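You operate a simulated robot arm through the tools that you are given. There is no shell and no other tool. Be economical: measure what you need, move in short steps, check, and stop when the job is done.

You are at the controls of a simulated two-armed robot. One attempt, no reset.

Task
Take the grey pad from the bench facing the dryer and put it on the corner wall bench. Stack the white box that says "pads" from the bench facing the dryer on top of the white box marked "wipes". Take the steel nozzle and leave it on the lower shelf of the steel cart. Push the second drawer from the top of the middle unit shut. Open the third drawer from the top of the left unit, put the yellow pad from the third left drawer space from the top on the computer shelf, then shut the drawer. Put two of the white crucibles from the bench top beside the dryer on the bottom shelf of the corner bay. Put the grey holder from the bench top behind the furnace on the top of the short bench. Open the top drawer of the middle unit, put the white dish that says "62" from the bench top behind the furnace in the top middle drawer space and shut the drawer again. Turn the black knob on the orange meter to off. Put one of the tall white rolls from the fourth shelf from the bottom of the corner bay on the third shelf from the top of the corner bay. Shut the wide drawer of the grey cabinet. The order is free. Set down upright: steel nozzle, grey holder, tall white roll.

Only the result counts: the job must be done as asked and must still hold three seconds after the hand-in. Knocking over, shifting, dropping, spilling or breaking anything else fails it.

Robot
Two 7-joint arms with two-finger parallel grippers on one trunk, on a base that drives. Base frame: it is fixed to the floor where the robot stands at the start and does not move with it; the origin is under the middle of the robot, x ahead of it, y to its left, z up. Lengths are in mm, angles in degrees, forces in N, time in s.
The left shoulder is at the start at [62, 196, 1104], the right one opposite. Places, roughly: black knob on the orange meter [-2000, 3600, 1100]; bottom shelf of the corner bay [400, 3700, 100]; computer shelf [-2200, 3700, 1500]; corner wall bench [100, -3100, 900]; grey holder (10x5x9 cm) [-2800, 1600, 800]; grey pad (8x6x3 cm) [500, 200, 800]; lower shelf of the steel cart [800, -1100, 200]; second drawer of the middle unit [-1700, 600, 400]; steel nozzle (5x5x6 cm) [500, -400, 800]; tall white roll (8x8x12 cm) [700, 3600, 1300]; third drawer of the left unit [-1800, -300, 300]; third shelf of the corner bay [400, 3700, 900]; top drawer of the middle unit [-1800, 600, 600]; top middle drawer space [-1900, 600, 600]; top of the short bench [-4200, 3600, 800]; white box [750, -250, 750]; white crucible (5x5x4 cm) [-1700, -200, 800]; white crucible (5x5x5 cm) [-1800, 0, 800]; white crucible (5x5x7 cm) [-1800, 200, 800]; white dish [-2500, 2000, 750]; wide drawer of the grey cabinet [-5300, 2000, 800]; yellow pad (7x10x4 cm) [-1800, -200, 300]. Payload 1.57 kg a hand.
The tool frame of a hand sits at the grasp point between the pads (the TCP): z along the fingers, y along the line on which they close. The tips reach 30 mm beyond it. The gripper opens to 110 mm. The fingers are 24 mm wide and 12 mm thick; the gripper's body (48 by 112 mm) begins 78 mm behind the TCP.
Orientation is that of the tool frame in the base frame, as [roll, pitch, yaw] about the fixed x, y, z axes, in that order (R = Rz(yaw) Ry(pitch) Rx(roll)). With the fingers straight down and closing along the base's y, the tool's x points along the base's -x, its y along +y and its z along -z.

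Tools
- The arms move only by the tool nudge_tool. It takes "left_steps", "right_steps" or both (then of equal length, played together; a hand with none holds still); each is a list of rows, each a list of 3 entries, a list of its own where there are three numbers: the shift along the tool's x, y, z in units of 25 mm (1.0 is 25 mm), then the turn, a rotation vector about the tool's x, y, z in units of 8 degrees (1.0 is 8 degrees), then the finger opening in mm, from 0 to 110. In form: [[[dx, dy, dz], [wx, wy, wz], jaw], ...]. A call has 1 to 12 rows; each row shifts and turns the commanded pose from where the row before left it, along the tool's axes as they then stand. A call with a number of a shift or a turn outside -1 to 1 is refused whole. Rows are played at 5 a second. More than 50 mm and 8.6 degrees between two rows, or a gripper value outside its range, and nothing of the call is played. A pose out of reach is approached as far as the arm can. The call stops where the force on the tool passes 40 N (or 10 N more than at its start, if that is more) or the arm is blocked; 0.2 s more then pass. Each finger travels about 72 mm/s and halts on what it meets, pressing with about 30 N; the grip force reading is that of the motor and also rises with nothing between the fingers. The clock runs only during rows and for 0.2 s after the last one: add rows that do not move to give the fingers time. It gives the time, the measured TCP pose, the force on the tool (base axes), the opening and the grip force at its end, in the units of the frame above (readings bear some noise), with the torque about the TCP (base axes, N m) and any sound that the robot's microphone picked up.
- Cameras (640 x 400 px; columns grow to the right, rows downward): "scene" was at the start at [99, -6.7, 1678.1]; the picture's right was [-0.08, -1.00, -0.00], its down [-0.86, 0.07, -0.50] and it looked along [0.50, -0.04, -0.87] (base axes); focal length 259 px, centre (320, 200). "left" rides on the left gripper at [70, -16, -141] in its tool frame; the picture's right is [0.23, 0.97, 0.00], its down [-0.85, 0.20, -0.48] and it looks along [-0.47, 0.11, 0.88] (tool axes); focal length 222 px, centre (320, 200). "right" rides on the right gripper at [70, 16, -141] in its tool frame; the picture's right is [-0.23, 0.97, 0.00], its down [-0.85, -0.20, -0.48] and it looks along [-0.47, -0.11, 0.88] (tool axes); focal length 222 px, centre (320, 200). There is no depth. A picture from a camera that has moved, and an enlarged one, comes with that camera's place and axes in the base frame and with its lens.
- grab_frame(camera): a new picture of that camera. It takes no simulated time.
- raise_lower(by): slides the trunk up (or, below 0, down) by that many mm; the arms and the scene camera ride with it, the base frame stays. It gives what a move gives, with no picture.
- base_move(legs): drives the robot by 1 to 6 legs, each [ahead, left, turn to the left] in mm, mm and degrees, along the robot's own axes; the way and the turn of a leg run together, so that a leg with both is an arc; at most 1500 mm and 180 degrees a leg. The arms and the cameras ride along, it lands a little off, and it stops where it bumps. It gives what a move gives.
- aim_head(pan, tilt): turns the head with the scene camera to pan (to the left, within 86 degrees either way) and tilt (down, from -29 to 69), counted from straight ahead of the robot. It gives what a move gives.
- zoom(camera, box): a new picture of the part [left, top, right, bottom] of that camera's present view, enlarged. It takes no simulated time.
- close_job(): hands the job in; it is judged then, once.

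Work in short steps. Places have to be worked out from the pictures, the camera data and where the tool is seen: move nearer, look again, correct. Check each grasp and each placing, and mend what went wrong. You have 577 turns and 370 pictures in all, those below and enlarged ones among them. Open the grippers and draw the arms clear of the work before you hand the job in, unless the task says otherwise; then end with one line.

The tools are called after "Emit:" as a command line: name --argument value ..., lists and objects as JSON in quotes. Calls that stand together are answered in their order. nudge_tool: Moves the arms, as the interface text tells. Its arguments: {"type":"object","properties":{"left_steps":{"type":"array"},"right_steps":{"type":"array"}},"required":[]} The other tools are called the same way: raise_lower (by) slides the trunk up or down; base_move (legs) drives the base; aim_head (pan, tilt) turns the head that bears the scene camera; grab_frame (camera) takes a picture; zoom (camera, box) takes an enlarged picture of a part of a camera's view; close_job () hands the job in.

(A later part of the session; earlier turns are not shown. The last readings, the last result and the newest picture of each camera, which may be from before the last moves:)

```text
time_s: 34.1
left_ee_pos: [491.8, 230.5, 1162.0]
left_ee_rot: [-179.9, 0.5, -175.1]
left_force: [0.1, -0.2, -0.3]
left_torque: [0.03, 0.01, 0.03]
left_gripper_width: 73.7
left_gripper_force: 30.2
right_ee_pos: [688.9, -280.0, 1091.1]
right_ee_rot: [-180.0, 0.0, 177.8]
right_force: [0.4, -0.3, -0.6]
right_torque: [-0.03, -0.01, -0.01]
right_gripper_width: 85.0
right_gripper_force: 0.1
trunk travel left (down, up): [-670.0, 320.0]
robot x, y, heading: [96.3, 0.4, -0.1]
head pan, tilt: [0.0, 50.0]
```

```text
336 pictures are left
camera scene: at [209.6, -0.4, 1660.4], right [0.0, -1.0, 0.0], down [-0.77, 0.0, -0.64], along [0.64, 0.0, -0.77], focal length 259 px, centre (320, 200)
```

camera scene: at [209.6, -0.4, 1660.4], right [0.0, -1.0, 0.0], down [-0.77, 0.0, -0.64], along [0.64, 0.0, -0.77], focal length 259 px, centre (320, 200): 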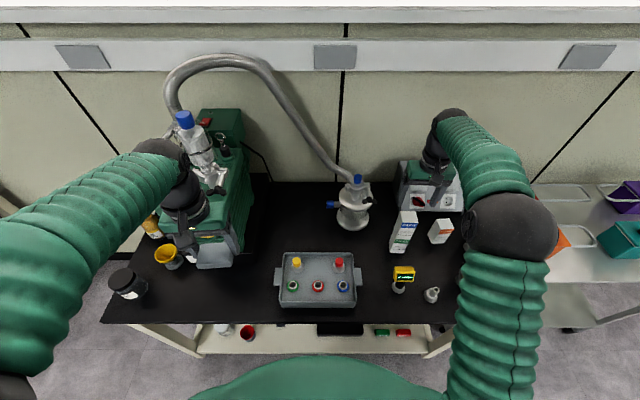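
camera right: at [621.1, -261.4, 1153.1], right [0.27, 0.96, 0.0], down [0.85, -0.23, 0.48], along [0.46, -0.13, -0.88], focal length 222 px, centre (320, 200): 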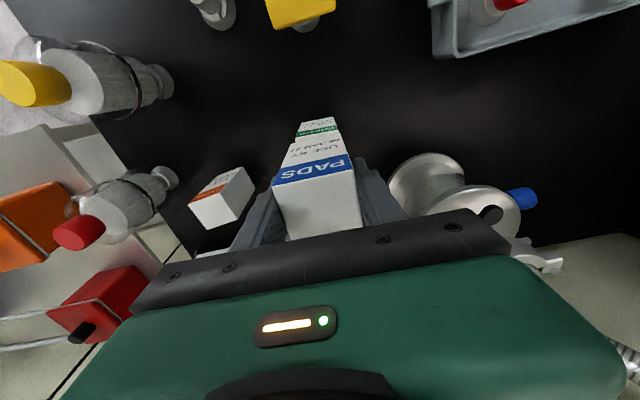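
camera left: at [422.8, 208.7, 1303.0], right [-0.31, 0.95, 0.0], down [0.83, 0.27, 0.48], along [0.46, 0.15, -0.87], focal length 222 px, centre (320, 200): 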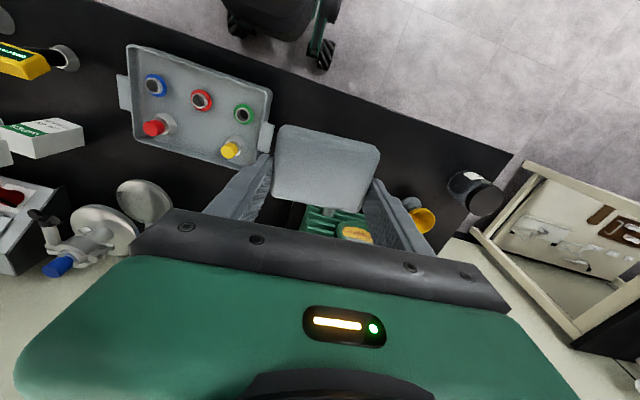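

The stack stands. Next the nozzle at about (505, -358): I bring the right hand above it.

Emit:
nudge_tool --right_steps '[[[0.92, -0.385, 0], [0, 0, 0], 85], [[0.92, -0.385, 0], [0, 0, 0], 85], [[0.92, -0.385, 0], [0, 0, 0], 85], [[0.92, -0.385, 0], [0, 0, 0], 85], [[0.92, -0.385, 0], [0, 0, 0], 85], [[0.92, -0.385, 0], [0, 0, 0], 85], [[0.92, -0.385, 0], [0, 0, 0], 85], [[0.92, -0.385, 0], [0, 0, 0], 85]]'

Emit:
raise_lower --by -130

Emit:
grab_frame --camera "right"

Emit:
grab_frame --camera "scene"

```text
time_s: 35.9
left_ee_pos: [491.7, 229.9, 1161.6]
left_ee_rot: [-180.0, 0.5, -175.2]
left_force: [0.0, 0.3, 0.1]
left_torque: [0.02, 0.01, -0.01]
left_gripper_width: 73.5
left_gripper_force: 30.1
right_ee_pos: [501.3, -346.7, 1090.2]
right_ee_rot: [-180.0, 0.1, 177.6]
right_force: [-0.2, -0.1, -0.4]
right_torque: [0.0, -0.02, 0.03]
right_gripper_width: 84.9
right_gripper_force: 0.2
trunk travel left (down, up): [-670.0, 320.0]
robot x, y, heading: [102.2, -0.7, 0.0]
head pan, tilt: [0.0, 50.0]
```

```text
time_s: 37.5
left_ee_pos: [491.5, 230.4, 1031.8]
left_ee_rot: [-180.0, 0.4, -175.2]
left_force: [-0.4, 0.6, 0.1]
left_torque: [-0.03, 0.0, 0.01]
left_gripper_width: 73.4
left_gripper_force: 29.9
right_ee_pos: [502.6, -347.1, 959.6]
right_ee_rot: [-180.0, 0.0, 177.7]
right_force: [-0.5, 0.5, -0.2]
right_torque: [0.01, -0.01, 0.02]
right_gripper_width: 85.1
right_gripper_force: 0.1
trunk travel left (down, up): [-540.0, 450.0]
robot x, y, heading: [102.2, -2.0, 0.2]
head pan, tilt: [0.0, 50.0]
```

```text
335 pictures are left
camera right: at [433.4, -327.4, 1100.6], right [0.27, 0.96, 0.0], down [0.85, -0.23, 0.48], along [0.46, -0.13, -0.88], focal length 222 px, centre (320, 200)
```

right: 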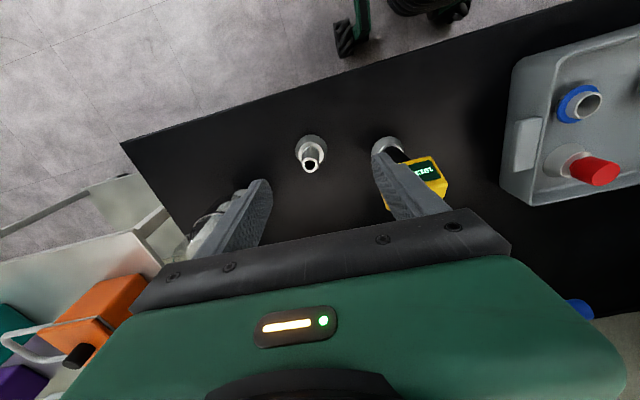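

```text
334 pictures are left
camera scene: at [209.2, -0.8, 1530.5], right [0.0, -1.0, 0.0], down [-0.77, 0.0, -0.64], along [0.64, 0.0, -0.77], focal length 259 px, centre (320, 200)
```

scene: 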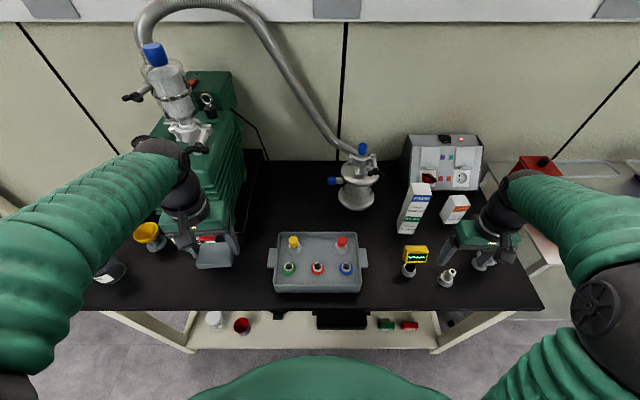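

Nozzle base at about (508, -361). I centre over it and descend to grasp low.

Emit:
nudge_tool --right_steps '[[[-0.2, -0.56, 0], [0, 0, 0], 80], [[0, 0, 1], [0, 0, 0], 80], [[0, 0, 1], [0, 0, 0], 80], [[0, 0, 1], [0, 0, 0], 80], [[0, 0, 1], [0, 0, 0], 80], [[0, 0, 0.5], [0, 0, 0], 80], [[0, 0, 0], [0, 0, 0], 80]]'

Emit:
grab_frame --camera "right"

```text
time_s: 39.1
left_ee_pos: [491.9, 229.4, 1032.3]
left_ee_rot: [-179.9, 0.4, -175.1]
left_force: [0.3, 0.1, -0.3]
left_torque: [-0.01, -0.01, 0.0]
left_gripper_width: 74.0
left_gripper_force: 29.8
right_ee_pos: [506.2, -362.0, 846.0]
right_ee_rot: [-180.0, 0.0, 177.6]
right_force: [-0.6, 0.2, -0.1]
right_torque: [0.0, 0.01, 0.01]
right_gripper_width: 79.9
right_gripper_force: 0.1
trunk travel left (down, up): [-540.0, 450.0]
robot x, y, heading: [98.5, -0.6, 0.1]
head pan, tilt: [0.0, 50.0]
```

```text
333 pictures are left
camera right: at [437.8, -341.1, 987.3], right [0.27, 0.96, 0.0], down [0.85, -0.23, 0.48], along [0.46, -0.13, -0.88], focal length 222 px, centre (320, 200)
```

right: 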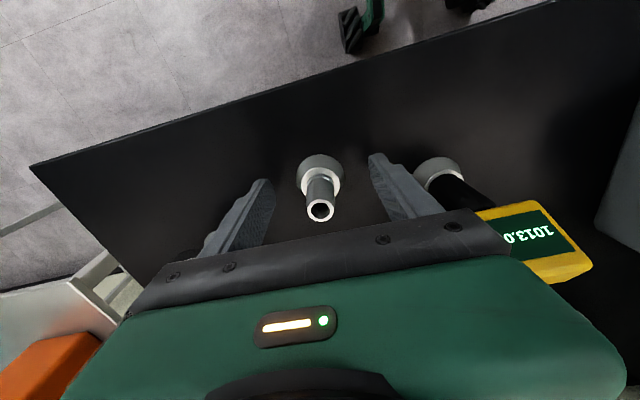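

Emit:
nudge_tool --right_steps '[[[0.16, 0.1, 0.42], [0, 0, 0], 80], [[0, 0, 0], [0, 0, 0], 65], [[0, 0, 0], [0, 0, 0], 40], [[0, 0, 0], [0, 0, 0], 20], [[0, 0, 0], [0, 0, 0], 20], [[0, 0, 0], [0, 0, 0], 20]]'

Emit:
grab_frame --camera "right"

```text
time_s: 40.5
left_ee_pos: [490.7, 231.2, 1032.2]
left_ee_rot: [-179.9, 0.5, -175.2]
left_force: [0.1, 0.0, -0.7]
left_torque: [-0.01, 0.01, 0.01]
left_gripper_width: 73.3
left_gripper_force: 29.8
right_ee_pos: [502.2, -357.1, 838.7]
right_ee_rot: [-179.8, 0.3, 177.7]
right_force: [0.9, -5.3, 26.4]
right_torque: [-0.16, -0.23, -0.18]
right_gripper_width: 34.6
right_gripper_force: 30.1
trunk travel left (down, up): [-540.0, 450.0]
robot x, y, heading: [100.4, 1.1, 0.1]
head pan, tilt: [0.0, 50.0]
```

```text
332 pictures are left
camera right: at [433.4, -337.2, 979.3], right [0.27, 0.96, 0.0], down [0.84, -0.23, 0.48], along [0.47, -0.13, -0.88], focal length 222 px, centre (320, 200)
```

right: 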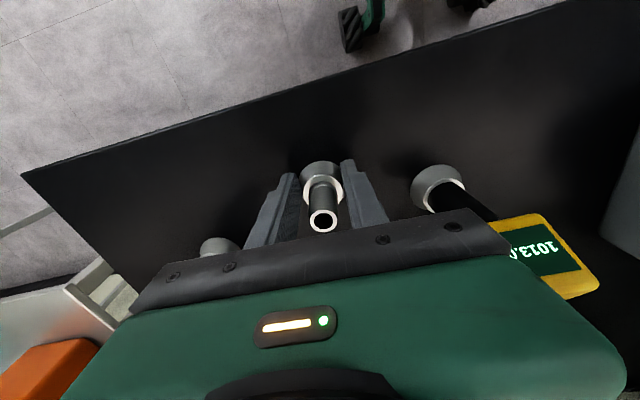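

Gripped at 34.6 mm with an upward reaction of 26 N. I lift with small steps and check that it comes along.

Emit:
nudge_tool --right_steps '[[[0, 0, -0.3], [0, 0, 0], 20], [[0, 0, -0.7], [0, 0, 0], 20], [[0, 0, -1], [0, 0, 0], 20], [[0, 0, 0], [0, 0, 0], 20]]'

Emit:
grab_frame --camera "right"

Emit:
zoom --camera "scene" --box '[380, 200, 540, 300]'

```text
time_s: 41.5
left_ee_pos: [493.1, 230.2, 1030.5]
left_ee_rot: [180.0, 0.4, -175.0]
left_force: [-0.1, -0.6, -1.0]
left_torque: [0.01, -0.01, -0.01]
left_gripper_width: 73.2
left_gripper_force: 30.3
right_ee_pos: [501.7, -357.8, 886.6]
right_ee_rot: [179.9, -0.1, 177.7]
right_force: [0.7, -0.2, -1.0]
right_torque: [-0.01, 0.03, -0.01]
right_gripper_width: 32.2
right_gripper_force: 30.1
trunk travel left (down, up): [-540.0, 450.0]
robot x, y, heading: [100.8, -5.5, 0.3]
head pan, tilt: [0.0, 50.0]
```

```text
331 pictures are left
camera right: at [433.4, -337.8, 1027.3], right [0.27, 0.96, 0.0], down [0.85, -0.23, 0.48], along [0.46, -0.13, -0.88], focal length 222 px, centre (320, 200)
```

right: 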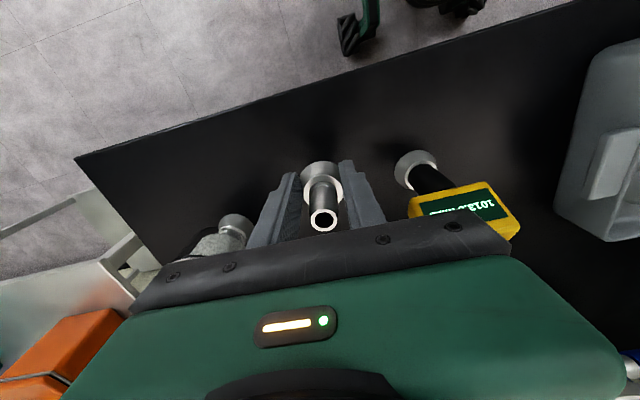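

```text
4.00 times, centred on (460, 250) of scene
camera zoom: at [210.3, -0.8, 1530.3], right [0.0, -1.0, 0.0], down [-0.77, 0.0, -0.64], along [0.64, 0.0, -0.77], focal length 1036 px, centre (-240, 0)
```

zoom: 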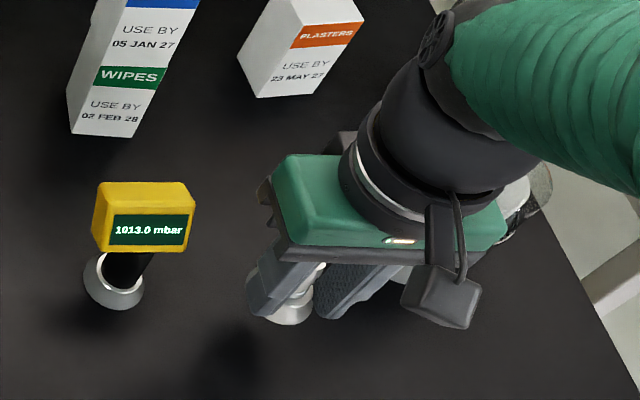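

It hangs, but on the tapered part and slipping slightly. I set it back down and regrip on the straight tube above.

Emit:
nudge_tool --right_steps '[[[0, 0, 0.9], [0, 0, 0], 20], [[0, 0, 0.7], [0, 0, 0], 20], [[0, 0, 0.1], [0, 0, 0], 20], [[0, 0, 0.1], [0, 0, 0], 20], [[0, 0, 0], [0, 0, 0], 20]]'

Emit:
zoom --camera "scene" --box '[380, 200, 540, 300]'

```text
time_s: 42.7
left_ee_pos: [491.6, 230.1, 1030.8]
left_ee_rot: [180.0, 0.4, -175.1]
left_force: [0.0, -0.5, -0.9]
left_torque: [0.0, -0.02, 0.0]
left_gripper_width: 73.2
left_gripper_force: 30.1
right_ee_pos: [503.5, -357.9, 840.3]
right_ee_rot: [-180.0, 0.0, 177.7]
right_force: [0.1, -0.4, -1.8]
right_torque: [0.03, 0.03, -0.01]
right_gripper_width: 32.5
right_gripper_force: 30.0
trunk travel left (down, up): [-540.0, 450.0]
robot x, y, heading: [102.3, -1.1, 0.1]
head pan, tilt: [0.0, 50.0]
```

```text
4.00 times, centred on (460, 250) of scene
camera zoom: at [209.6, -1.2, 1530.4], right [0.0, -1.0, 0.0], down [-0.77, 0.0, -0.64], along [0.64, 0.0, -0.77], focal length 1036 px, centre (-240, 0)
```

zoom: 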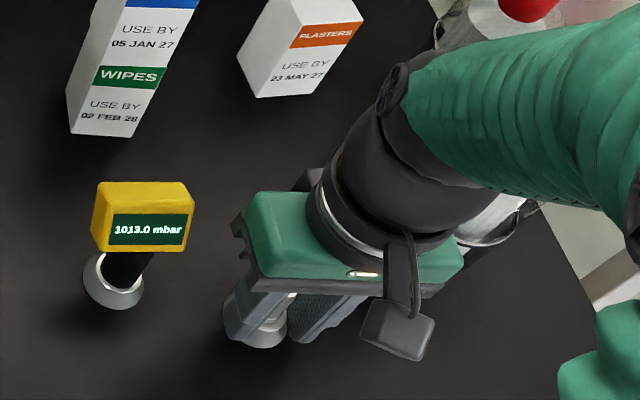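

Emit:
nudge_tool --right_steps '[[[0, 0, 0.1], [0, 0, 0], 20], [[0, 0, 0.08], [0, 0, 0], 20], [[0, 0, 0.08], [0, 0, 0], 20], [[0, 0, 0], [0, 0, 0], 20]]'

```text
time_s: 43.6
left_ee_pos: [489.3, 233.8, 1031.9]
left_ee_rot: [-179.7, 0.6, -175.1]
left_force: [-0.2, -0.4, -0.4]
left_torque: [0.03, -0.01, 0.02]
left_gripper_width: 73.3
left_gripper_force: 30.3
right_ee_pos: [503.3, -358.6, 839.6]
right_ee_rot: [-179.6, 0.7, 177.6]
right_force: [-8.4, 3.0, 23.9]
right_torque: [0.34, 0.43, 0.03]
right_gripper_width: 32.4
right_gripper_force: 30.1
trunk travel left (down, up): [-540.0, 450.0]
robot x, y, heading: [98.8, -2.3, -0.1]
head pan, tilt: [0.0, 50.0]
stopped in row 4 (right hand): the force on the tool passed its limit at 42 N (the readings are from after the stop); the commanded pose is now the measured one
```

The nozzle is firmly held (42 N against the bench without slip). I lift it, back away from the bench and look at the cart.

Emit:
nudge_tool --right_steps '[[[0, 0, -1], [0, 0, 0], 20], [[0, 0, -1], [0, 0, 0], 20], [[0, 0, -1], [0, 0, 0], 20], [[0, 0, -1], [0, 0, 0], 20]]'

Emit:
base_move --legs '[[-400, 0, 0]]'

Emit:
aim_head --pan -45 --tilt 35

Emit:
grab_frame --camera "scene"

```text
time_s: 44.6
left_ee_pos: [492.7, 230.3, 1032.5]
left_ee_rot: [-180.0, 0.4, -175.1]
left_force: [0.4, -0.7, 0.1]
left_torque: [0.02, -0.01, -0.02]
left_gripper_width: 73.6
left_gripper_force: 30.0
right_ee_pos: [505.3, -361.2, 937.6]
right_ee_rot: [-179.7, 0.3, 177.5]
right_force: [-0.1, 0.5, -0.5]
right_torque: [-0.02, 0.0, -0.01]
right_gripper_width: 32.0
right_gripper_force: 30.5
trunk travel left (down, up): [-540.0, 450.0]
robot x, y, heading: [99.5, 1.9, 0.3]
head pan, tilt: [0.0, 50.0]
```

```text
time_s: 47.1
left_ee_pos: [91.9, 230.3, 1031.0]
left_ee_rot: [180.0, 0.3, -174.8]
left_force: [-0.3, 0.5, -0.2]
left_torque: [-0.01, 0.06, 0.0]
left_gripper_width: 73.8
left_gripper_force: 30.3
right_ee_pos: [108.6, -360.3, 936.9]
right_ee_rot: [-179.9, 0.5, 178.0]
right_force: [0.1, -0.5, -1.1]
right_torque: [0.02, 0.01, 0.02]
right_gripper_width: 32.5
right_gripper_force: 30.4
trunk travel left (down, up): [-540.0, 450.0]
robot x, y, heading: [-298.7, -2.2, 0.6]
head pan, tilt: [0.0, 50.0]
```

```text
time_s: 48.2
left_ee_pos: [91.0, 230.6, 1031.5]
left_ee_rot: [179.9, 0.3, -174.8]
left_force: [-0.6, 0.3, 0.8]
left_torque: [0.01, -0.01, -0.01]
left_gripper_width: 73.6
left_gripper_force: 29.8
right_ee_pos: [107.6, -360.9, 938.4]
right_ee_rot: [-179.8, 0.5, 177.9]
right_force: [0.5, -0.1, -0.9]
right_torque: [0.02, 0.01, 0.01]
right_gripper_width: 32.2
right_gripper_force: 30.2
trunk travel left (down, up): [-540.0, 450.0]
robot x, y, heading: [-298.5, -4.1, 0.4]
head pan, tilt: [-45.0, 35.0]
```

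```text
328 pictures are left
camera scene: at [-204.3, -64.4, 1552.1], right [-0.7, -0.71, 0.0], down [-0.41, 0.4, -0.82], along [0.58, -0.57, -0.58], focal length 259 px, centre (320, 200)
```

scene: 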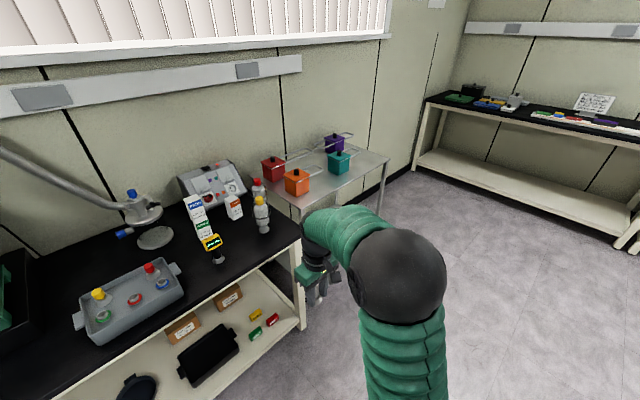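

I slide to the right in front of the cart and look at its lower shelf.

Emit:
base_move --legs '[[0, -1000, 0]]'

Emit:
aim_head --pan 0 --tilt 45

Emit:
grab_frame --camera "scene"

```text
time_s: 53.5
left_ee_pos: [95.0, -781.8, 1032.2]
left_ee_rot: [-179.9, 0.4, -175.2]
left_force: [0.1, 1.9, 0.1]
left_torque: [-0.01, 0.0, -0.01]
left_gripper_width: 73.5
left_gripper_force: 29.8
right_ee_pos: [110.9, -1374.1, 939.7]
right_ee_rot: [-179.7, 0.6, 177.8]
right_force: [-0.1, 0.9, -1.3]
right_torque: [0.02, -0.01, -0.01]
right_gripper_width: 32.1
right_gripper_force: 30.0
trunk travel left (down, up): [-540.0, 450.0]
robot x, y, heading: [-293.0, -1011.6, 0.3]
head pan, tilt: [-45.0, 35.0]
```

```text
time_s: 54.6
left_ee_pos: [95.2, -784.4, 1032.0]
left_ee_rot: [-180.0, 0.6, -175.1]
left_force: [0.2, 0.0, -0.3]
left_torque: [-0.03, 0.06, -0.01]
left_gripper_width: 73.6
left_gripper_force: 29.8
right_ee_pos: [109.2, -1375.5, 938.9]
right_ee_rot: [-179.8, 0.5, 177.6]
right_force: [-0.5, 0.2, -0.8]
right_torque: [0.0, -0.04, -0.01]
right_gripper_width: 32.3
right_gripper_force: 29.7
trunk travel left (down, up): [-540.0, 450.0]
robot x, y, heading: [-295.3, -1012.1, -0.0]
head pan, tilt: [0.0, 45.0]
```

```text
327 pictures are left
camera scene: at [-181.1, -1015.6, 1537.4], right [0.0, -1.0, 0.0], down [-0.71, 0.0, -0.71], along [0.71, 0.0, -0.71], focal length 259 px, centre (320, 200)
```

scene: 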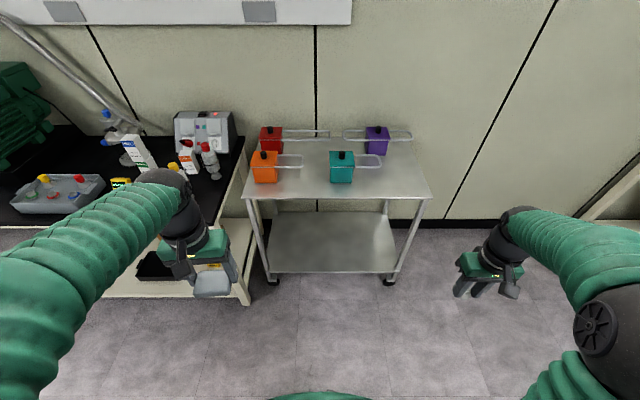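

Cart lower shelf: front edge x≈560, y from -1450 to -725, z≈220. I lower the trunk well in front of it and look again.

Emit:
raise_lower --by -400

Emit:
aim_head --pan 0 --tilt 30

Emit:
grab_frame --camera "scene"

```text
time_s: 58.4
left_ee_pos: [95.5, -783.6, 632.2]
left_ee_rot: [180.0, 0.5, -175.1]
left_force: [0.8, -0.1, 0.2]
left_torque: [0.0, 0.03, -0.01]
left_gripper_width: 73.4
left_gripper_force: 30.0
right_ee_pos: [109.0, -1375.2, 538.5]
right_ee_rot: [-179.8, 0.5, 177.8]
right_force: [0.0, 0.0, -0.8]
right_torque: [0.0, 0.02, -0.02]
right_gripper_width: 32.0
right_gripper_force: 29.6
trunk travel left (down, up): [-140.0, 850.0]
robot x, y, heading: [-293.9, -1011.6, -0.1]
head pan, tilt: [0.0, 45.0]
```

```text
time_s: 59.2
left_ee_pos: [95.6, -784.1, 632.1]
left_ee_rot: [-180.0, 0.5, -175.1]
left_force: [0.6, 0.1, -0.1]
left_torque: [0.03, 0.02, -0.02]
left_gripper_width: 73.2
left_gripper_force: 29.9
right_ee_pos: [110.3, -1374.1, 537.7]
right_ee_rot: [-179.8, 0.6, 177.7]
right_force: [0.6, 0.3, -1.1]
right_torque: [-0.02, 0.03, -0.03]
right_gripper_width: 32.1
right_gripper_force: 29.9
trunk travel left (down, up): [-140.0, 850.0]
robot x, y, heading: [-295.8, -1012.5, 0.3]
head pan, tilt: [0.0, 30.0]
```

```text
326 pictures are left
camera scene: at [-172.7, -1015.5, 1159.9], right [0.0, -1.0, 0.0], down [-0.5, 0.0, -0.86], along [0.86, 0.0, -0.5], focal length 259 px, centre (320, 200)
```

scene: 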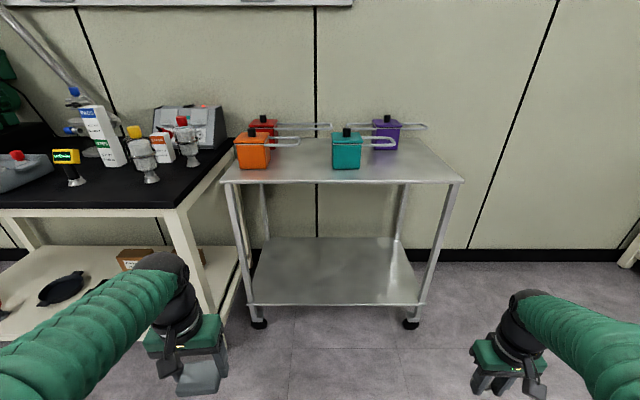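

Shelf surface ≈ z 213, front edge x≈568. I lower further and bring the right hand inward and down, the left hand back, all still in front of the cart.

Emit:
raise_lower --by -130

Emit:
nudge_tool --right_steps '[[[-0.5, 0.85, 0.5], [0, 0, 0], 20], [[-0.5, 0.85, 0.5], [0, 0, 0], 20], [[-0.5, 0.85, 0.5], [0, 0, 0], 20], [[-0.5, 0.85, 0.5], [0, 0, 0], 20], [[-0.5, 0.85, 0.5], [0, 0, 0], 20], [[-0.5, 0.85, 0.5], [0, 0, 0], 20], [[-0.5, 0.85, 0.5], [0, 0, 0], 20], [[-0.5, 0.85, 0], [0, 0, 0], 20]]'

Emit:
grab_frame --camera "scene"

```text
time_s: 60.8
left_ee_pos: [94.6, -784.3, 501.6]
left_ee_rot: [179.9, 0.4, -175.1]
left_force: [1.2, -0.6, -0.7]
left_torque: [0.03, -0.02, 0.0]
left_gripper_width: 73.5
left_gripper_force: 30.3
right_ee_pos: [109.7, -1374.9, 407.9]
right_ee_rot: [-179.8, 0.4, 177.6]
right_force: [-0.6, -0.1, -0.8]
right_torque: [-0.01, 0.0, -0.03]
right_gripper_width: 32.0
right_gripper_force: 29.9
trunk travel left (down, up): [-10.0, 980.0]
robot x, y, heading: [-297.8, -1015.6, 0.1]
head pan, tilt: [0.0, 30.0]
```

```text
time_s: 62.6
left_ee_pos: [95.0, -785.0, 502.6]
left_ee_rot: [-179.9, 0.5, -175.1]
left_force: [-0.3, -0.2, -0.1]
left_torque: [0.0, -0.02, 0.0]
left_gripper_width: 73.5
left_gripper_force: 30.1
right_ee_pos: [217.7, -1210.3, 321.6]
right_ee_rot: [-179.7, 0.5, 177.7]
right_force: [-0.3, 0.3, -1.2]
right_torque: [0.03, -0.02, -0.02]
right_gripper_width: 31.9
right_gripper_force: 29.2
trunk travel left (down, up): [-10.0, 980.0]
robot x, y, heading: [-297.5, -1015.3, -0.3]
head pan, tilt: [0.0, 30.0]
```

```text
325 pictures are left
camera scene: at [-172.4, -1014.6, 1029.9], right [0.0, -1.0, 0.0], down [-0.5, 0.0, -0.86], along [0.86, 0.0, -0.5], focal length 259 px, centre (320, 200)
```

scene: 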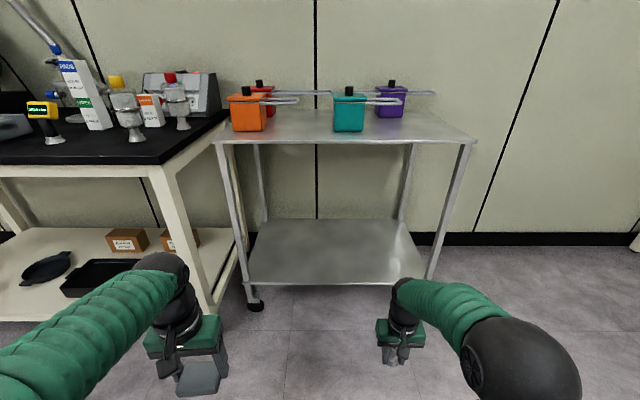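

Clear so far. I pull the left hand back and drive 300 ahead.

Emit:
nudge_tool --left_steps '[[[1, 0, 0], [0, 0, 0], 60], [[1, 0, 0], [0, 0, 0], 60], [[1, 0, 0], [0, 0, 0], 60], [[1, 0, 0], [0, 0, 0], 60]]'

Emit:
base_move --legs '[[300, 0, 0]]'

Emit:
grab_frame --camera "scene"

Emit:
grab_frame --camera "right"

```text
time_s: 63.6
left_ee_pos: [7.8, -789.9, 501.2]
left_ee_rot: [-179.9, 0.4, -175.1]
left_force: [-0.2, 0.1, 0.1]
left_torque: [0.02, 0.02, -0.02]
left_gripper_width: 73.8
left_gripper_force: 30.4
left hand out of reach, approached as far as the arm can: row 4
right_ee_pos: [216.7, -1210.9, 321.6]
right_ee_rot: [-179.8, 0.5, 177.7]
right_force: [0.3, 0.4, -1.6]
right_torque: [0.0, 0.05, -0.01]
right_gripper_width: 31.9
right_gripper_force: 30.1
trunk travel left (down, up): [-10.0, 980.0]
robot x, y, heading: [-292.6, -1016.3, 0.2]
head pan, tilt: [0.0, 30.0]
```

```text
time_s: 65.6
left_ee_pos: [309.0, -788.2, 502.6]
left_ee_rot: [-179.9, 0.6, -175.1]
left_force: [0.7, -0.4, -0.5]
left_torque: [0.06, 0.03, 0.01]
left_gripper_width: 73.2
left_gripper_force: 30.4
right_ee_pos: [518.7, -1208.4, 321.5]
right_ee_rot: [-179.8, 0.4, 177.9]
right_force: [-0.1, 0.1, -0.3]
right_torque: [-0.04, 0.01, 0.0]
right_gripper_width: 31.9
right_gripper_force: 29.6
trunk travel left (down, up): [-10.0, 980.0]
robot x, y, heading: [6.6, -1010.1, 0.1]
head pan, tilt: [0.0, 30.0]
```

```text
324 pictures are left
camera scene: at [128.2, -1013.8, 1029.9], right [0.0, -1.0, 0.0], down [-0.5, 0.0, -0.87], along [0.87, 0.0, -0.5], focal length 259 px, centre (320, 200)
```

scene: 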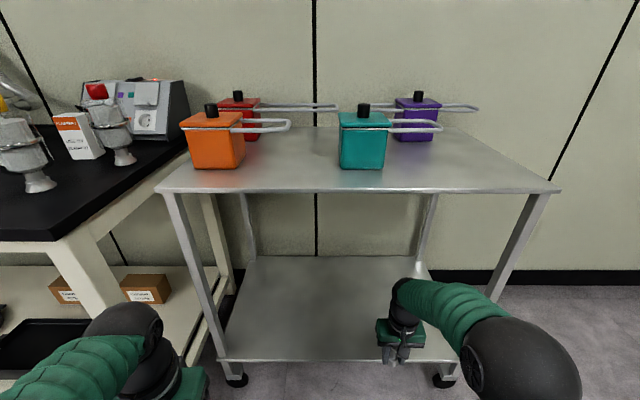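

```text
323 pictures are left
camera right: at [448.1, -1188.5, 462.0], right [0.26, 0.96, 0.0], down [0.84, -0.23, 0.49], along [0.47, -0.13, -0.87], focal length 222 px, centre (320, 200)
```

right: 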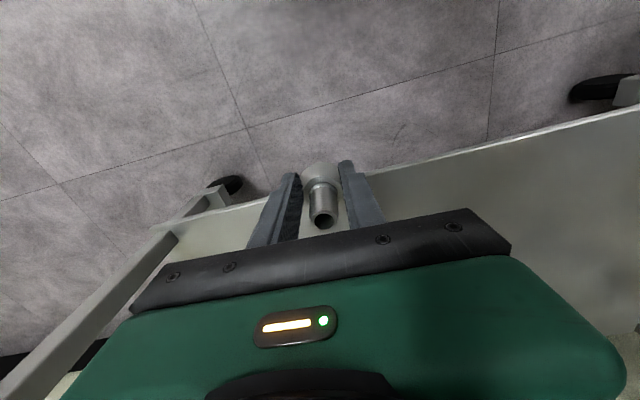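

The nozzle is at the shelf's front edge. I move the hand inward 60 mm, then drive 130 ahead.

Emit:
nudge_tool --right_steps '[[[0, 0.8, 0], [0, 0, 0], 20], [[0, 0.8, 0], [0, 0, 0], 20], [[0, 0.8, 0], [0, 0, 0], 20]]'

Emit:
base_move --legs '[[140, 0, 0]]'

Emit:
grab_frame --camera "scene"

Emit:
grab_frame --camera "right"

```text
time_s: 66.4
left_ee_pos: [308.2, -788.0, 501.8]
left_ee_rot: [-179.9, 0.4, -175.0]
left_force: [-1.2, 0.4, -0.2]
left_torque: [0.01, 0.0, 0.01]
left_gripper_width: 73.4
left_gripper_force: 29.9
right_ee_pos: [520.5, -1150.5, 322.0]
right_ee_rot: [-179.9, 0.5, 177.8]
right_force: [1.0, 0.4, -1.0]
right_torque: [0.01, 0.02, -0.02]
right_gripper_width: 32.0
right_gripper_force: 30.0
trunk travel left (down, up): [-10.0, 980.0]
robot x, y, heading: [6.2, -1011.7, 0.2]
head pan, tilt: [0.0, 30.0]
```

```text
time_s: 67.8
left_ee_pos: [450.3, -787.6, 502.7]
left_ee_rot: [-179.8, 0.5, -174.9]
left_force: [0.1, 0.7, 0.5]
left_torque: [-0.02, 0.0, 0.03]
left_gripper_width: 73.7
left_gripper_force: 29.8
right_ee_pos: [664.5, -1149.6, 322.5]
right_ee_rot: [-179.8, 0.5, 177.9]
right_force: [-0.2, -0.8, -0.4]
right_torque: [-0.03, -0.01, 0.0]
right_gripper_width: 31.7
right_gripper_force: 30.3
trunk travel left (down, up): [-10.0, 980.0]
robot x, y, heading: [147.9, -1011.6, 0.4]
head pan, tilt: [0.0, 30.0]
```

```text
322 pictures are left
camera scene: at [271.2, -1012.6, 1029.9], right [0.01, -1.0, 0.0], down [-0.5, 0.0, -0.87], along [0.87, 0.0, -0.5], focal length 259 px, centre (320, 200)
```

scene: 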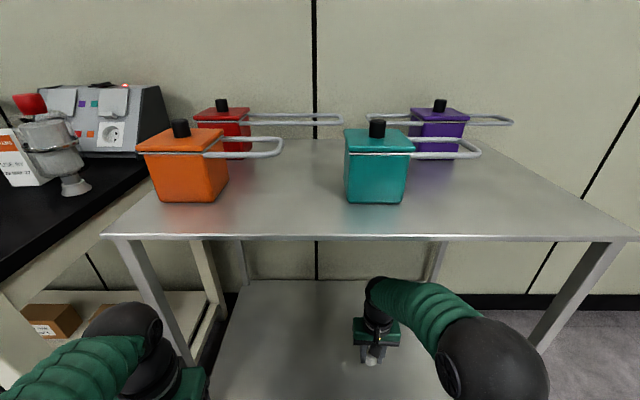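

```text
321 pictures are left
camera right: at [593.9, -1127.8, 462.9], right [0.26, 0.96, 0.0], down [0.84, -0.23, 0.49], along [0.47, -0.13, -0.87], focal length 222 px, centre (320, 200)
```

right: 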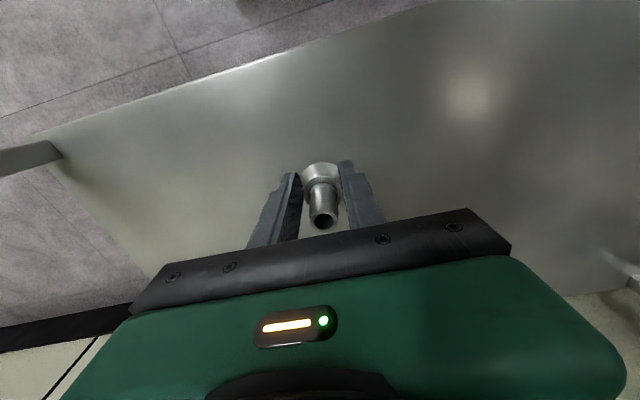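

Well over the shelf. I lower 50 mm, then in small steps until contact.

Emit:
nudge_tool --right_steps '[[[0, 0, 0.9], [0, 0, 0], 20], [[0, 0, 0.8], [0, 0, 0], 20], [[0, 0, 0.3], [0, 0, 0], 20], [[0, 0, 0.12], [0, 0, 0], 20], [[0, 0, 0.12], [0, 0, 0], 20], [[0, 0, 0], [0, 0, 0], 20]]'

Emit:
grab_frame --camera "right"

```text
time_s: 69.2
left_ee_pos: [449.8, -787.0, 501.9]
left_ee_rot: [-179.9, 0.6, -174.9]
left_force: [0.0, -0.9, -0.3]
left_torque: [-0.03, 0.0, 0.01]
left_gripper_width: 73.6
left_gripper_force: 29.8
right_ee_pos: [665.1, -1149.0, 268.4]
right_ee_rot: [-179.8, 0.6, 177.9]
right_force: [0.8, 0.5, -0.2]
right_torque: [0.03, 0.02, -0.03]
right_gripper_width: 31.8
right_gripper_force: 30.2
trunk travel left (down, up): [-10.0, 980.0]
robot x, y, heading: [148.7, -1014.7, 0.5]
head pan, tilt: [0.0, 30.0]
```

```text
320 pictures are left
camera right: at [594.5, -1127.6, 407.3], right [0.26, 0.96, 0.0], down [0.84, -0.23, 0.49], along [0.47, -0.13, -0.87], focal length 222 px, centre (320, 200)
```

right: 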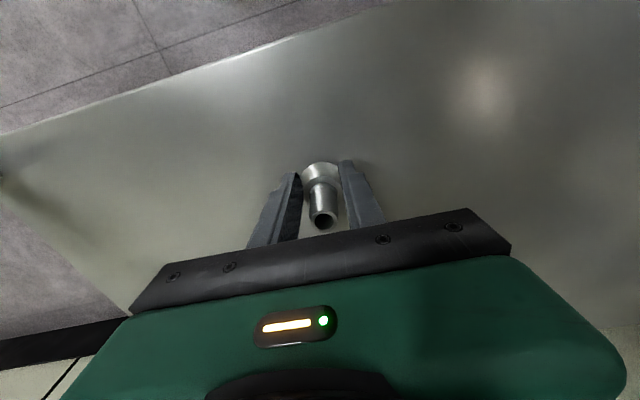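

Emit:
nudge_tool --right_steps '[[[0, 0, 0.12], [0, 0, 0], 20], [[0, 0, 0.12], [0, 0, 0], 20], [[0, 0, 0.12], [0, 0, 0], 20], [[0, 0, 0.12], [0, 0, 0], 20], [[0, 0, 0.12], [0, 0, 0], 20], [[0, 0, 0], [0, 0, 0], 20]]'

```text
time_s: 70.6
left_ee_pos: [449.5, -788.2, 502.4]
left_ee_rot: [-179.9, 0.6, -174.9]
left_force: [-0.2, -0.9, 0.0]
left_torque: [-0.02, 0.01, 0.01]
left_gripper_width: 73.8
left_gripper_force: 30.1
right_ee_pos: [665.6, -1149.0, 251.5]
right_ee_rot: [-179.8, 0.6, 177.9]
right_force: [0.0, 0.3, -1.1]
right_torque: [0.0, 0.02, -0.01]
right_gripper_width: 31.6
right_gripper_force: 30.2
trunk travel left (down, up): [-10.0, 980.0]
robot x, y, heading: [146.9, -1013.1, 0.3]
head pan, tilt: [0.0, 30.0]
```

Still free at 251.5; continuing in 3 mm steps.

Emit:
nudge_tool --right_steps '[[[0, 0, 0.12], [0, 0, 0], 20], [[0, 0, 0.12], [0, 0, 0], 20], [[0, 0, 0.12], [0, 0, 0], 20], [[0, 0, 0.12], [0, 0, 0], 20], [[0, 0, 0.12], [0, 0, 0], 20], [[0, 0, 0], [0, 0, 0], 20]]'

Emit:
zoom --camera "scene" --box '[300, 250, 500, 400]'

```text
time_s: 71.2
left_ee_pos: [449.0, -786.8, 504.2]
left_ee_rot: [-179.8, 0.8, -174.9]
left_force: [0.1, 0.2, 0.3]
left_torque: [0.04, 0.01, 0.01]
left_gripper_width: 73.5
left_gripper_force: 30.6
right_ee_pos: [665.7, -1149.5, 252.3]
right_ee_rot: [-179.7, 0.9, 177.8]
right_force: [-11.3, -2.1, 30.1]
right_torque: [0.16, 0.58, 0.08]
right_gripper_width: 31.9
right_gripper_force: 29.6
trunk travel left (down, up): [-10.0, 980.0]
robot x, y, heading: [149.8, -1015.3, 0.2]
head pan, tilt: [0.0, 30.0]
stopped in row 3 (right hand): the force on the tool passed its limit at 44 N (the readings are from after the stop); the commanded pose is now the measured one
```

```text
2.67 times, centred on (400, 325) of scene
camera zoom: at [267.2, -1011.8, 1030.9], right [0.01, -1.0, 0.0], down [-0.5, 0.0, -0.87], along [0.87, 0.0, -0.5], focal length 690 px, centre (107, -133)
```

zoom: 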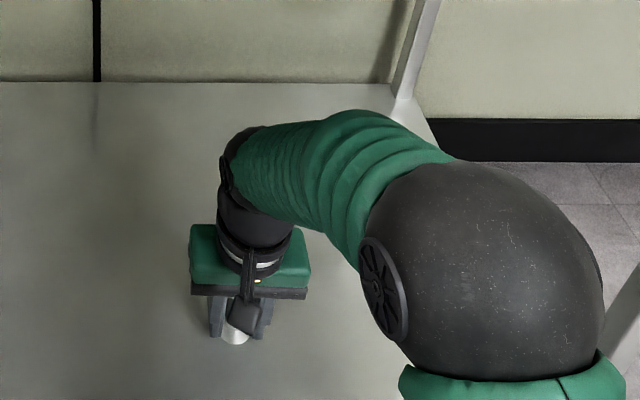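

Contact with the shelf. I ease off a touch, open and lift away.

Emit:
nudge_tool --right_steps '[[[0, 0, 0], [0, 0, 0], 36], [[0, 0, 0], [0, 0, 0], 50], [[0, 0, 0], [0, 0, 0], 75], [[0, 0, 0], [0, 0, 0], 80], [[0, 0, -1], [0, 0, 0], 80], [[0, 0, -1], [0, 0, 0], 80], [[0, 0, -1], [0, 0, 0], 80], [[0, 0, -0.6], [0, 0, 0], 80]]'

Emit:
grab_frame --camera "right"

```text
time_s: 73.0
left_ee_pos: [450.2, -786.7, 502.1]
left_ee_rot: [-179.9, 0.5, -175.0]
left_force: [-1.0, 0.4, -0.1]
left_torque: [-0.01, 0.01, 0.0]
left_gripper_width: 73.3
left_gripper_force: 30.1
right_ee_pos: [665.6, -1149.0, 338.3]
right_ee_rot: [-179.8, 0.5, 177.9]
right_force: [0.2, 0.4, 0.9]
right_torque: [-0.03, -0.02, 0.01]
right_gripper_width: 79.9
right_gripper_force: 0.2
trunk travel left (down, up): [-10.0, 980.0]
robot x, y, heading: [149.1, -1014.4, 0.4]
head pan, tilt: [0.0, 30.0]
```

```text
318 pictures are left
camera right: at [594.6, -1128.1, 478.6], right [0.26, 0.96, 0.0], down [0.84, -0.23, 0.49], along [0.47, -0.13, -0.87], focal length 222 px, centre (320, 200)
```

right: 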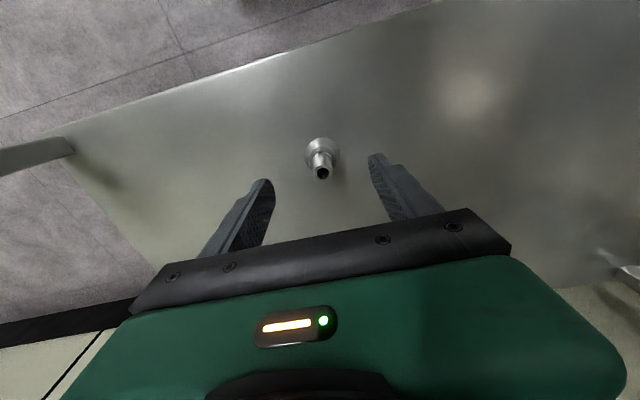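

Nozzle stands upright. I back out, raise the trunk and turn right toward the corner wall bench.

Emit:
base_move --legs '[[-450, 0, 0]]'

Emit:
raise_lower --by 550

Emit:
base_move --legs '[[0, 0, -90]]'

Emit:
grab_frame --camera "scene"

```text
time_s: 75.7
left_ee_pos: [5.9, -789.1, 504.0]
left_ee_rot: [-179.9, 0.5, -174.7]
left_force: [-0.3, 0.1, -1.0]
left_torque: [0.02, -0.02, 0.0]
left_gripper_width: 73.6
left_gripper_force: 29.8
right_ee_pos: [222.8, -1151.5, 338.6]
right_ee_rot: [-179.7, 0.7, 178.2]
right_force: [0.5, 0.3, -0.4]
right_torque: [0.0, 0.02, 0.0]
right_gripper_width: 80.3
right_gripper_force: 0.1
trunk travel left (down, up): [-10.0, 980.0]
robot x, y, heading: [-297.1, -1016.7, 0.7]
head pan, tilt: [0.0, 30.0]
```

```text
refused: 550 is not a number from -400 to 400
```

```text
time_s: 79.9
left_ee_pos: [-68.7, -1317.6, 503.2]
left_ee_rot: [-179.9, 0.6, 95.4]
left_force: [-0.8, -0.7, 0.1]
left_torque: [0.04, 0.01, -0.01]
left_gripper_width: 73.4
left_gripper_force: 30.6
right_ee_pos: [-431.1, -1533.7, 338.9]
right_ee_rot: [-179.8, 0.7, 88.2]
right_force: [0.1, -0.4, -0.3]
right_torque: [-0.01, 0.02, 0.01]
right_gripper_width: 80.1
right_gripper_force: 0.1
trunk travel left (down, up): [-10.0, 980.0]
robot x, y, heading: [-293.3, -1014.2, -89.5]
head pan, tilt: [0.0, 30.0]
```

```text
317 pictures are left
camera scene: at [-294.5, -1139.0, 1030.0], right [-1.0, -0.01, 0.0], down [0.0, 0.5, -0.87], along [0.01, -0.87, -0.5], focal length 259 px, centre (320, 200)
```

scene: 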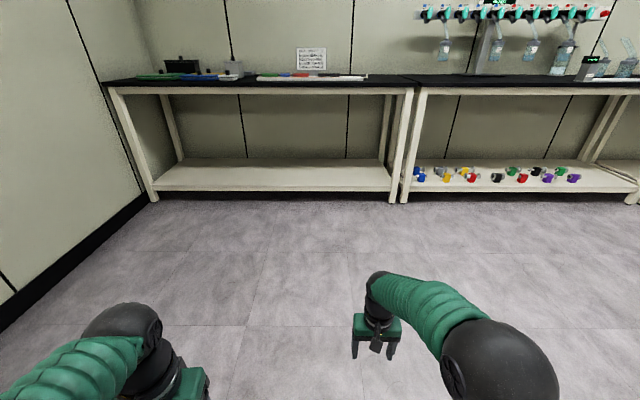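

The corner wall bench front is at y≈-2930, top ≈ 810. I raise the trunk, drive closer and look for a free spot.

Emit:
raise_lower --by 400

Emit:
raise_lower --by 150

Emit:
base_move --legs '[[1100, 200, 0]]'

Emit:
grab_frame --camera "scene"

```text
time_s: 83.8
left_ee_pos: [-68.5, -1316.7, 903.1]
left_ee_rot: [-179.9, 0.5, 95.3]
left_force: [0.0, -0.9, -0.4]
left_torque: [0.06, -0.04, 0.03]
left_gripper_width: 73.4
left_gripper_force: 30.2
right_ee_pos: [-430.0, -1534.1, 739.0]
right_ee_rot: [-179.8, 0.8, 88.1]
right_force: [0.1, 0.2, 0.1]
right_torque: [-0.02, 0.02, 0.01]
right_gripper_width: 79.9
right_gripper_force: 0.0
trunk travel left (down, up): [-410.0, 580.0]
robot x, y, heading: [-297.4, -1015.5, -89.6]
head pan, tilt: [0.0, 30.0]
```

```text
time_s: 85.5
left_ee_pos: [-68.1, -1316.9, 1051.8]
left_ee_rot: [-179.9, 0.6, 95.3]
left_force: [-1.1, -0.8, 0.0]
left_torque: [-0.02, 0.02, -0.02]
left_gripper_width: 73.7
left_gripper_force: 30.2
right_ee_pos: [-429.2, -1535.1, 889.8]
right_ee_rot: [-179.8, 0.7, 88.0]
right_force: [0.0, 0.9, 0.2]
right_torque: [-0.01, 0.0, -0.01]
right_gripper_width: 80.5
right_gripper_force: 0.0
trunk travel left (down, up): [-560.0, 430.0]
robot x, y, heading: [-296.1, -1012.9, -89.6]
head pan, tilt: [0.0, 30.0]
```

```text
time_s: 91.1
left_ee_pos: [141.7, -2388.1, 1052.9]
left_ee_rot: [-179.9, 0.6, 95.3]
left_force: [1.1, 0.4, 0.2]
left_torque: [-0.03, 0.0, -0.02]
left_gripper_width: 73.6
left_gripper_force: 30.2
right_ee_pos: [-218.4, -2604.2, 888.8]
right_ee_rot: [-179.8, 0.6, 88.0]
right_force: [0.7, 0.3, 0.3]
right_torque: [0.0, 0.01, -0.03]
right_gripper_width: 80.2
right_gripper_force: 0.1
trunk travel left (down, up): [-560.0, 430.0]
robot x, y, heading: [-85.1, -2090.0, -89.7]
head pan, tilt: [0.0, 30.0]
```

```text
316 pictures are left
camera scene: at [-83.2, -2210.8, 1580.0], right [-1.0, -0.01, 0.0], down [0.0, 0.5, -0.87], along [0.01, -0.87, -0.5], focal length 259 px, centre (320, 200)
```

scene: 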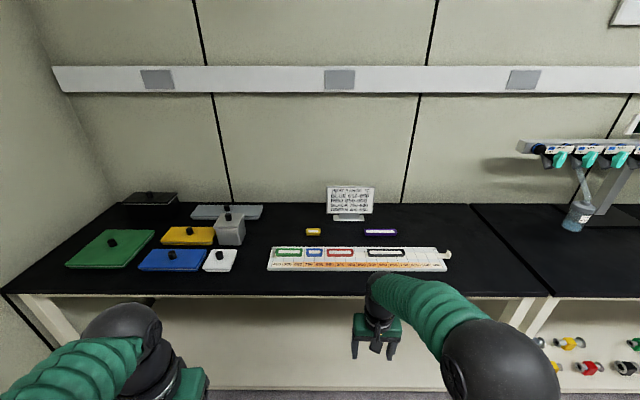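

A free strip lies in front of the white board. I extend the left hand 200 mm, retract and raise the right, then drive up.

Emit:
nudge_tool --left_steps '[[[-1, 0, 0], [0, 0, 0], 60], [[-1, 0, 0], [0, 0, 0], 60], [[-1, 0, 0], [0, 0, 0], 60], [[-1, 0, 0], [0, 0, 0], 60], [[-1, 0, 0], [0, 0, 0], 60], [[-1, 0, 0], [0, 0, 0], 60], [[-1, 0, 0], [0, 0, 0], 60], [[-1, 0, 0], [0, 0, 0], 60]]' --right_steps '[[[1, -0.6, -1], [0, 0, 0], 80], [[1, -0.6, -1], [0, 0, 0], 80], [[1, -0.6, -1], [0, 0, 0], 80], [[1, -0.6, -1], [0, 0, 0], 80], [[1, -0.6, 0], [0, 0, 0], 80], [[0.6, -0.6, 0], [0, 0, 0], 80], [[0, 0, 0], [0, 0, 0], 80], [[0, 0, 0], [0, 0, 0], 80]]'

Emit:
base_move --legs '[[280, 0, -0.3]]'

Emit:
aim_head --pan 0 --tilt 50

Emit:
grab_frame --camera "scene"

Emit:
grab_frame --camera "left"

```text
time_s: 92.9
left_ee_pos: [161.0, -2588.0, 1051.6]
left_ee_rot: [-179.9, 0.6, 95.2]
left_force: [0.6, 0.0, -0.7]
left_torque: [-0.01, 0.02, 0.0]
left_gripper_width: 73.4
left_gripper_force: 29.8
right_ee_pos: [-304.2, -2460.3, 988.2]
right_ee_rot: [-179.8, 0.7, 88.0]
right_force: [0.6, -0.7, 0.0]
right_torque: [0.02, -0.01, 0.02]
right_gripper_width: 79.8
right_gripper_force: 0.2
trunk travel left (down, up): [-560.0, 430.0]
robot x, y, heading: [-84.3, -2090.3, -89.4]
head pan, tilt: [0.0, 30.0]
```

```text
time_s: 94.9
left_ee_pos: [160.3, -2868.4, 1054.6]
left_ee_rot: [-179.9, 0.6, 95.0]
left_force: [0.3, 0.1, 0.9]
left_torque: [0.04, -0.01, -0.02]
left_gripper_width: 73.3
left_gripper_force: 29.5
right_ee_pos: [-304.6, -2739.1, 989.1]
right_ee_rot: [-179.7, 0.9, 87.7]
right_force: [1.3, -0.2, 0.4]
right_torque: [0.03, 0.03, 0.0]
right_gripper_width: 80.0
right_gripper_force: 0.0
trunk travel left (down, up): [-560.0, 430.0]
robot x, y, heading: [-84.3, -2371.3, -90.0]
head pan, tilt: [0.0, 30.0]
```

```text
time_s: 95.7
left_ee_pos: [160.5, -2868.4, 1053.1]
left_ee_rot: [-179.9, 0.7, 95.0]
left_force: [0.0, -0.3, 0.3]
left_torque: [0.02, 0.0, 0.03]
left_gripper_width: 73.6
left_gripper_force: 29.9
right_ee_pos: [-305.2, -2739.8, 988.2]
right_ee_rot: [-179.8, 0.8, 87.8]
right_force: [-0.5, 1.1, 0.2]
right_torque: [-0.02, -0.01, -0.02]
right_gripper_width: 80.1
right_gripper_force: 0.0
trunk travel left (down, up): [-560.0, 430.0]
robot x, y, heading: [-87.1, -2371.6, -89.9]
head pan, tilt: [0.0, 50.0]
```

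```text
315 pictures are left
camera scene: at [-82.2, -2479.3, 1550.5], right [-1.0, 0.0, 0.0], down [0.0, 0.77, -0.64], along [0.0, -0.64, -0.77], focal length 259 px, centre (320, 200)
```

scene: 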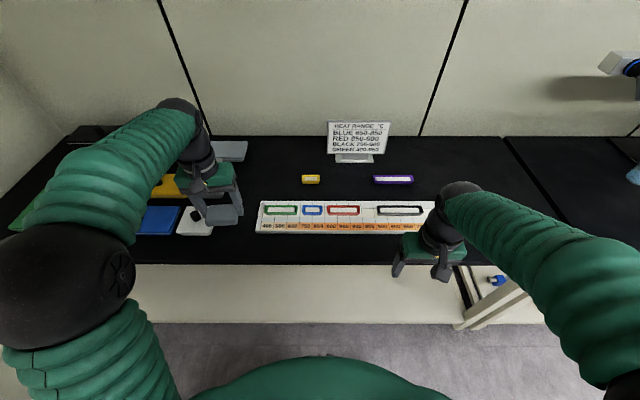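

```text
314 pictures are left
camera left: at [138.3, -2798.5, 1194.8], right [0.95, 0.31, 0.0], down [0.27, -0.83, 0.49], along [0.15, -0.46, -0.87], focal length 222 px, centre (320, 200)
```

left: 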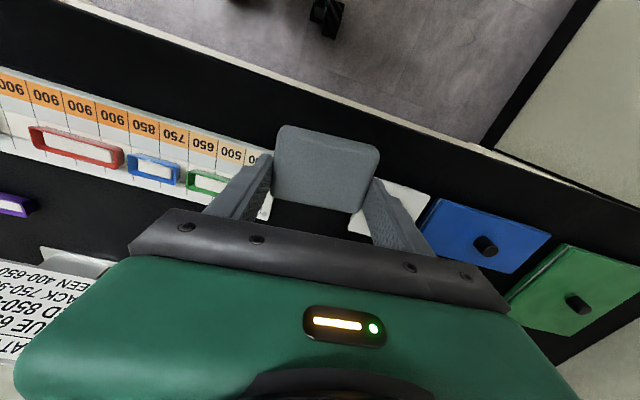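

Free gap around x 128–278 in front. I move to (195, -2930) and lower by trunk 170.

Emit:
nudge_tool --left_steps '[[[-0.87, 0.4, 0], [0, 0, 0], 60], [[-0.87, 0.4, 0], [0, 0, 0], 60], [[-0.87, 0.4, 0], [0, 0, 0], 60]]'

Emit:
raise_lower --by -170

Emit:
grab_frame --camera "left"

Emit:
zoom --camera "scene" --box '[100, 80, 420, 280]'

```text
time_s: 96.5
left_ee_pos: [197.9, -2931.4, 1054.7]
left_ee_rot: [-179.8, 0.7, 95.0]
left_force: [0.3, -0.6, 0.0]
left_torque: [0.0, -0.03, -0.02]
left_gripper_width: 73.8
left_gripper_force: 30.0
right_ee_pos: [-302.8, -2739.7, 988.9]
right_ee_rot: [-179.7, 0.8, 87.8]
right_force: [0.1, -0.2, 0.2]
right_torque: [0.02, 0.01, -0.01]
right_gripper_width: 79.9
right_gripper_force: 0.1
trunk travel left (down, up): [-560.0, 430.0]
robot x, y, heading: [-83.2, -2366.6, -89.9]
head pan, tilt: [0.0, 50.0]
```

```text
time_s: 98.4
left_ee_pos: [196.5, -2930.0, 889.4]
left_ee_rot: [179.9, 1.4, 95.1]
left_force: [5.4, -10.8, 38.3]
left_torque: [0.23, 0.53, 0.17]
left_gripper_width: 73.4
left_gripper_force: 30.1
right_ee_pos: [-305.3, -2737.6, 819.3]
right_ee_rot: [-179.9, 0.9, 87.8]
right_force: [-0.4, -0.5, -0.2]
right_torque: [-0.01, 0.01, 0.0]
right_gripper_width: 80.0
right_gripper_force: 0.0
trunk travel left (down, up): [-390.0, 600.0]
robot x, y, heading: [-83.1, -2368.6, -89.9]
head pan, tilt: [0.0, 50.0]
```

```text
313 pictures are left
camera left: at [174.2, -2858.5, 1030.6], right [0.95, 0.31, 0.0], down [0.27, -0.82, 0.5], along [0.15, -0.48, -0.87], focal length 222 px, centre (320, 200)
```

left: 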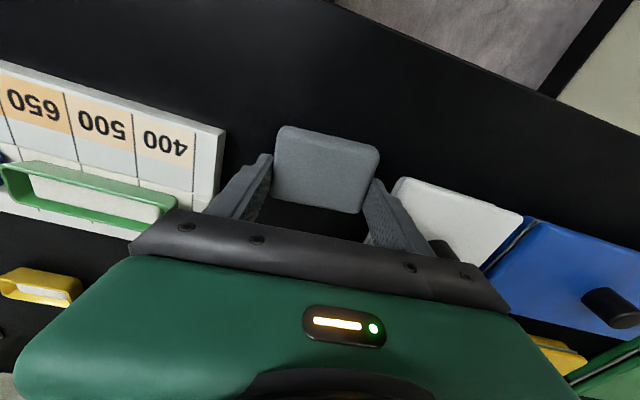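

```text
2.00 times, centred on (260, 180) of scene
camera zoom: at [-83.9, -2474.6, 1381.7], right [-1.0, 0.0, 0.0], down [0.0, 0.77, -0.64], along [0.0, -0.64, -0.77], focal length 518 px, centre (440, 240)
```

zoom: 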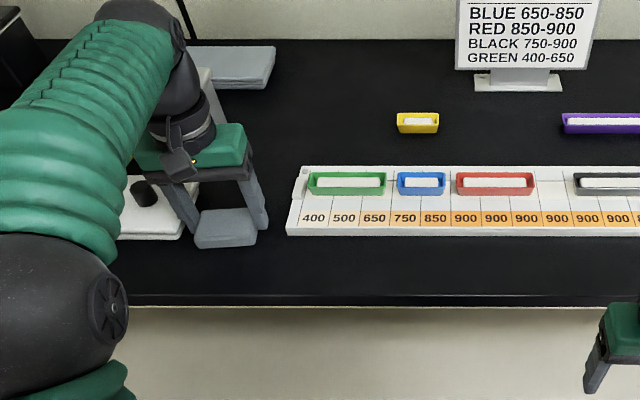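

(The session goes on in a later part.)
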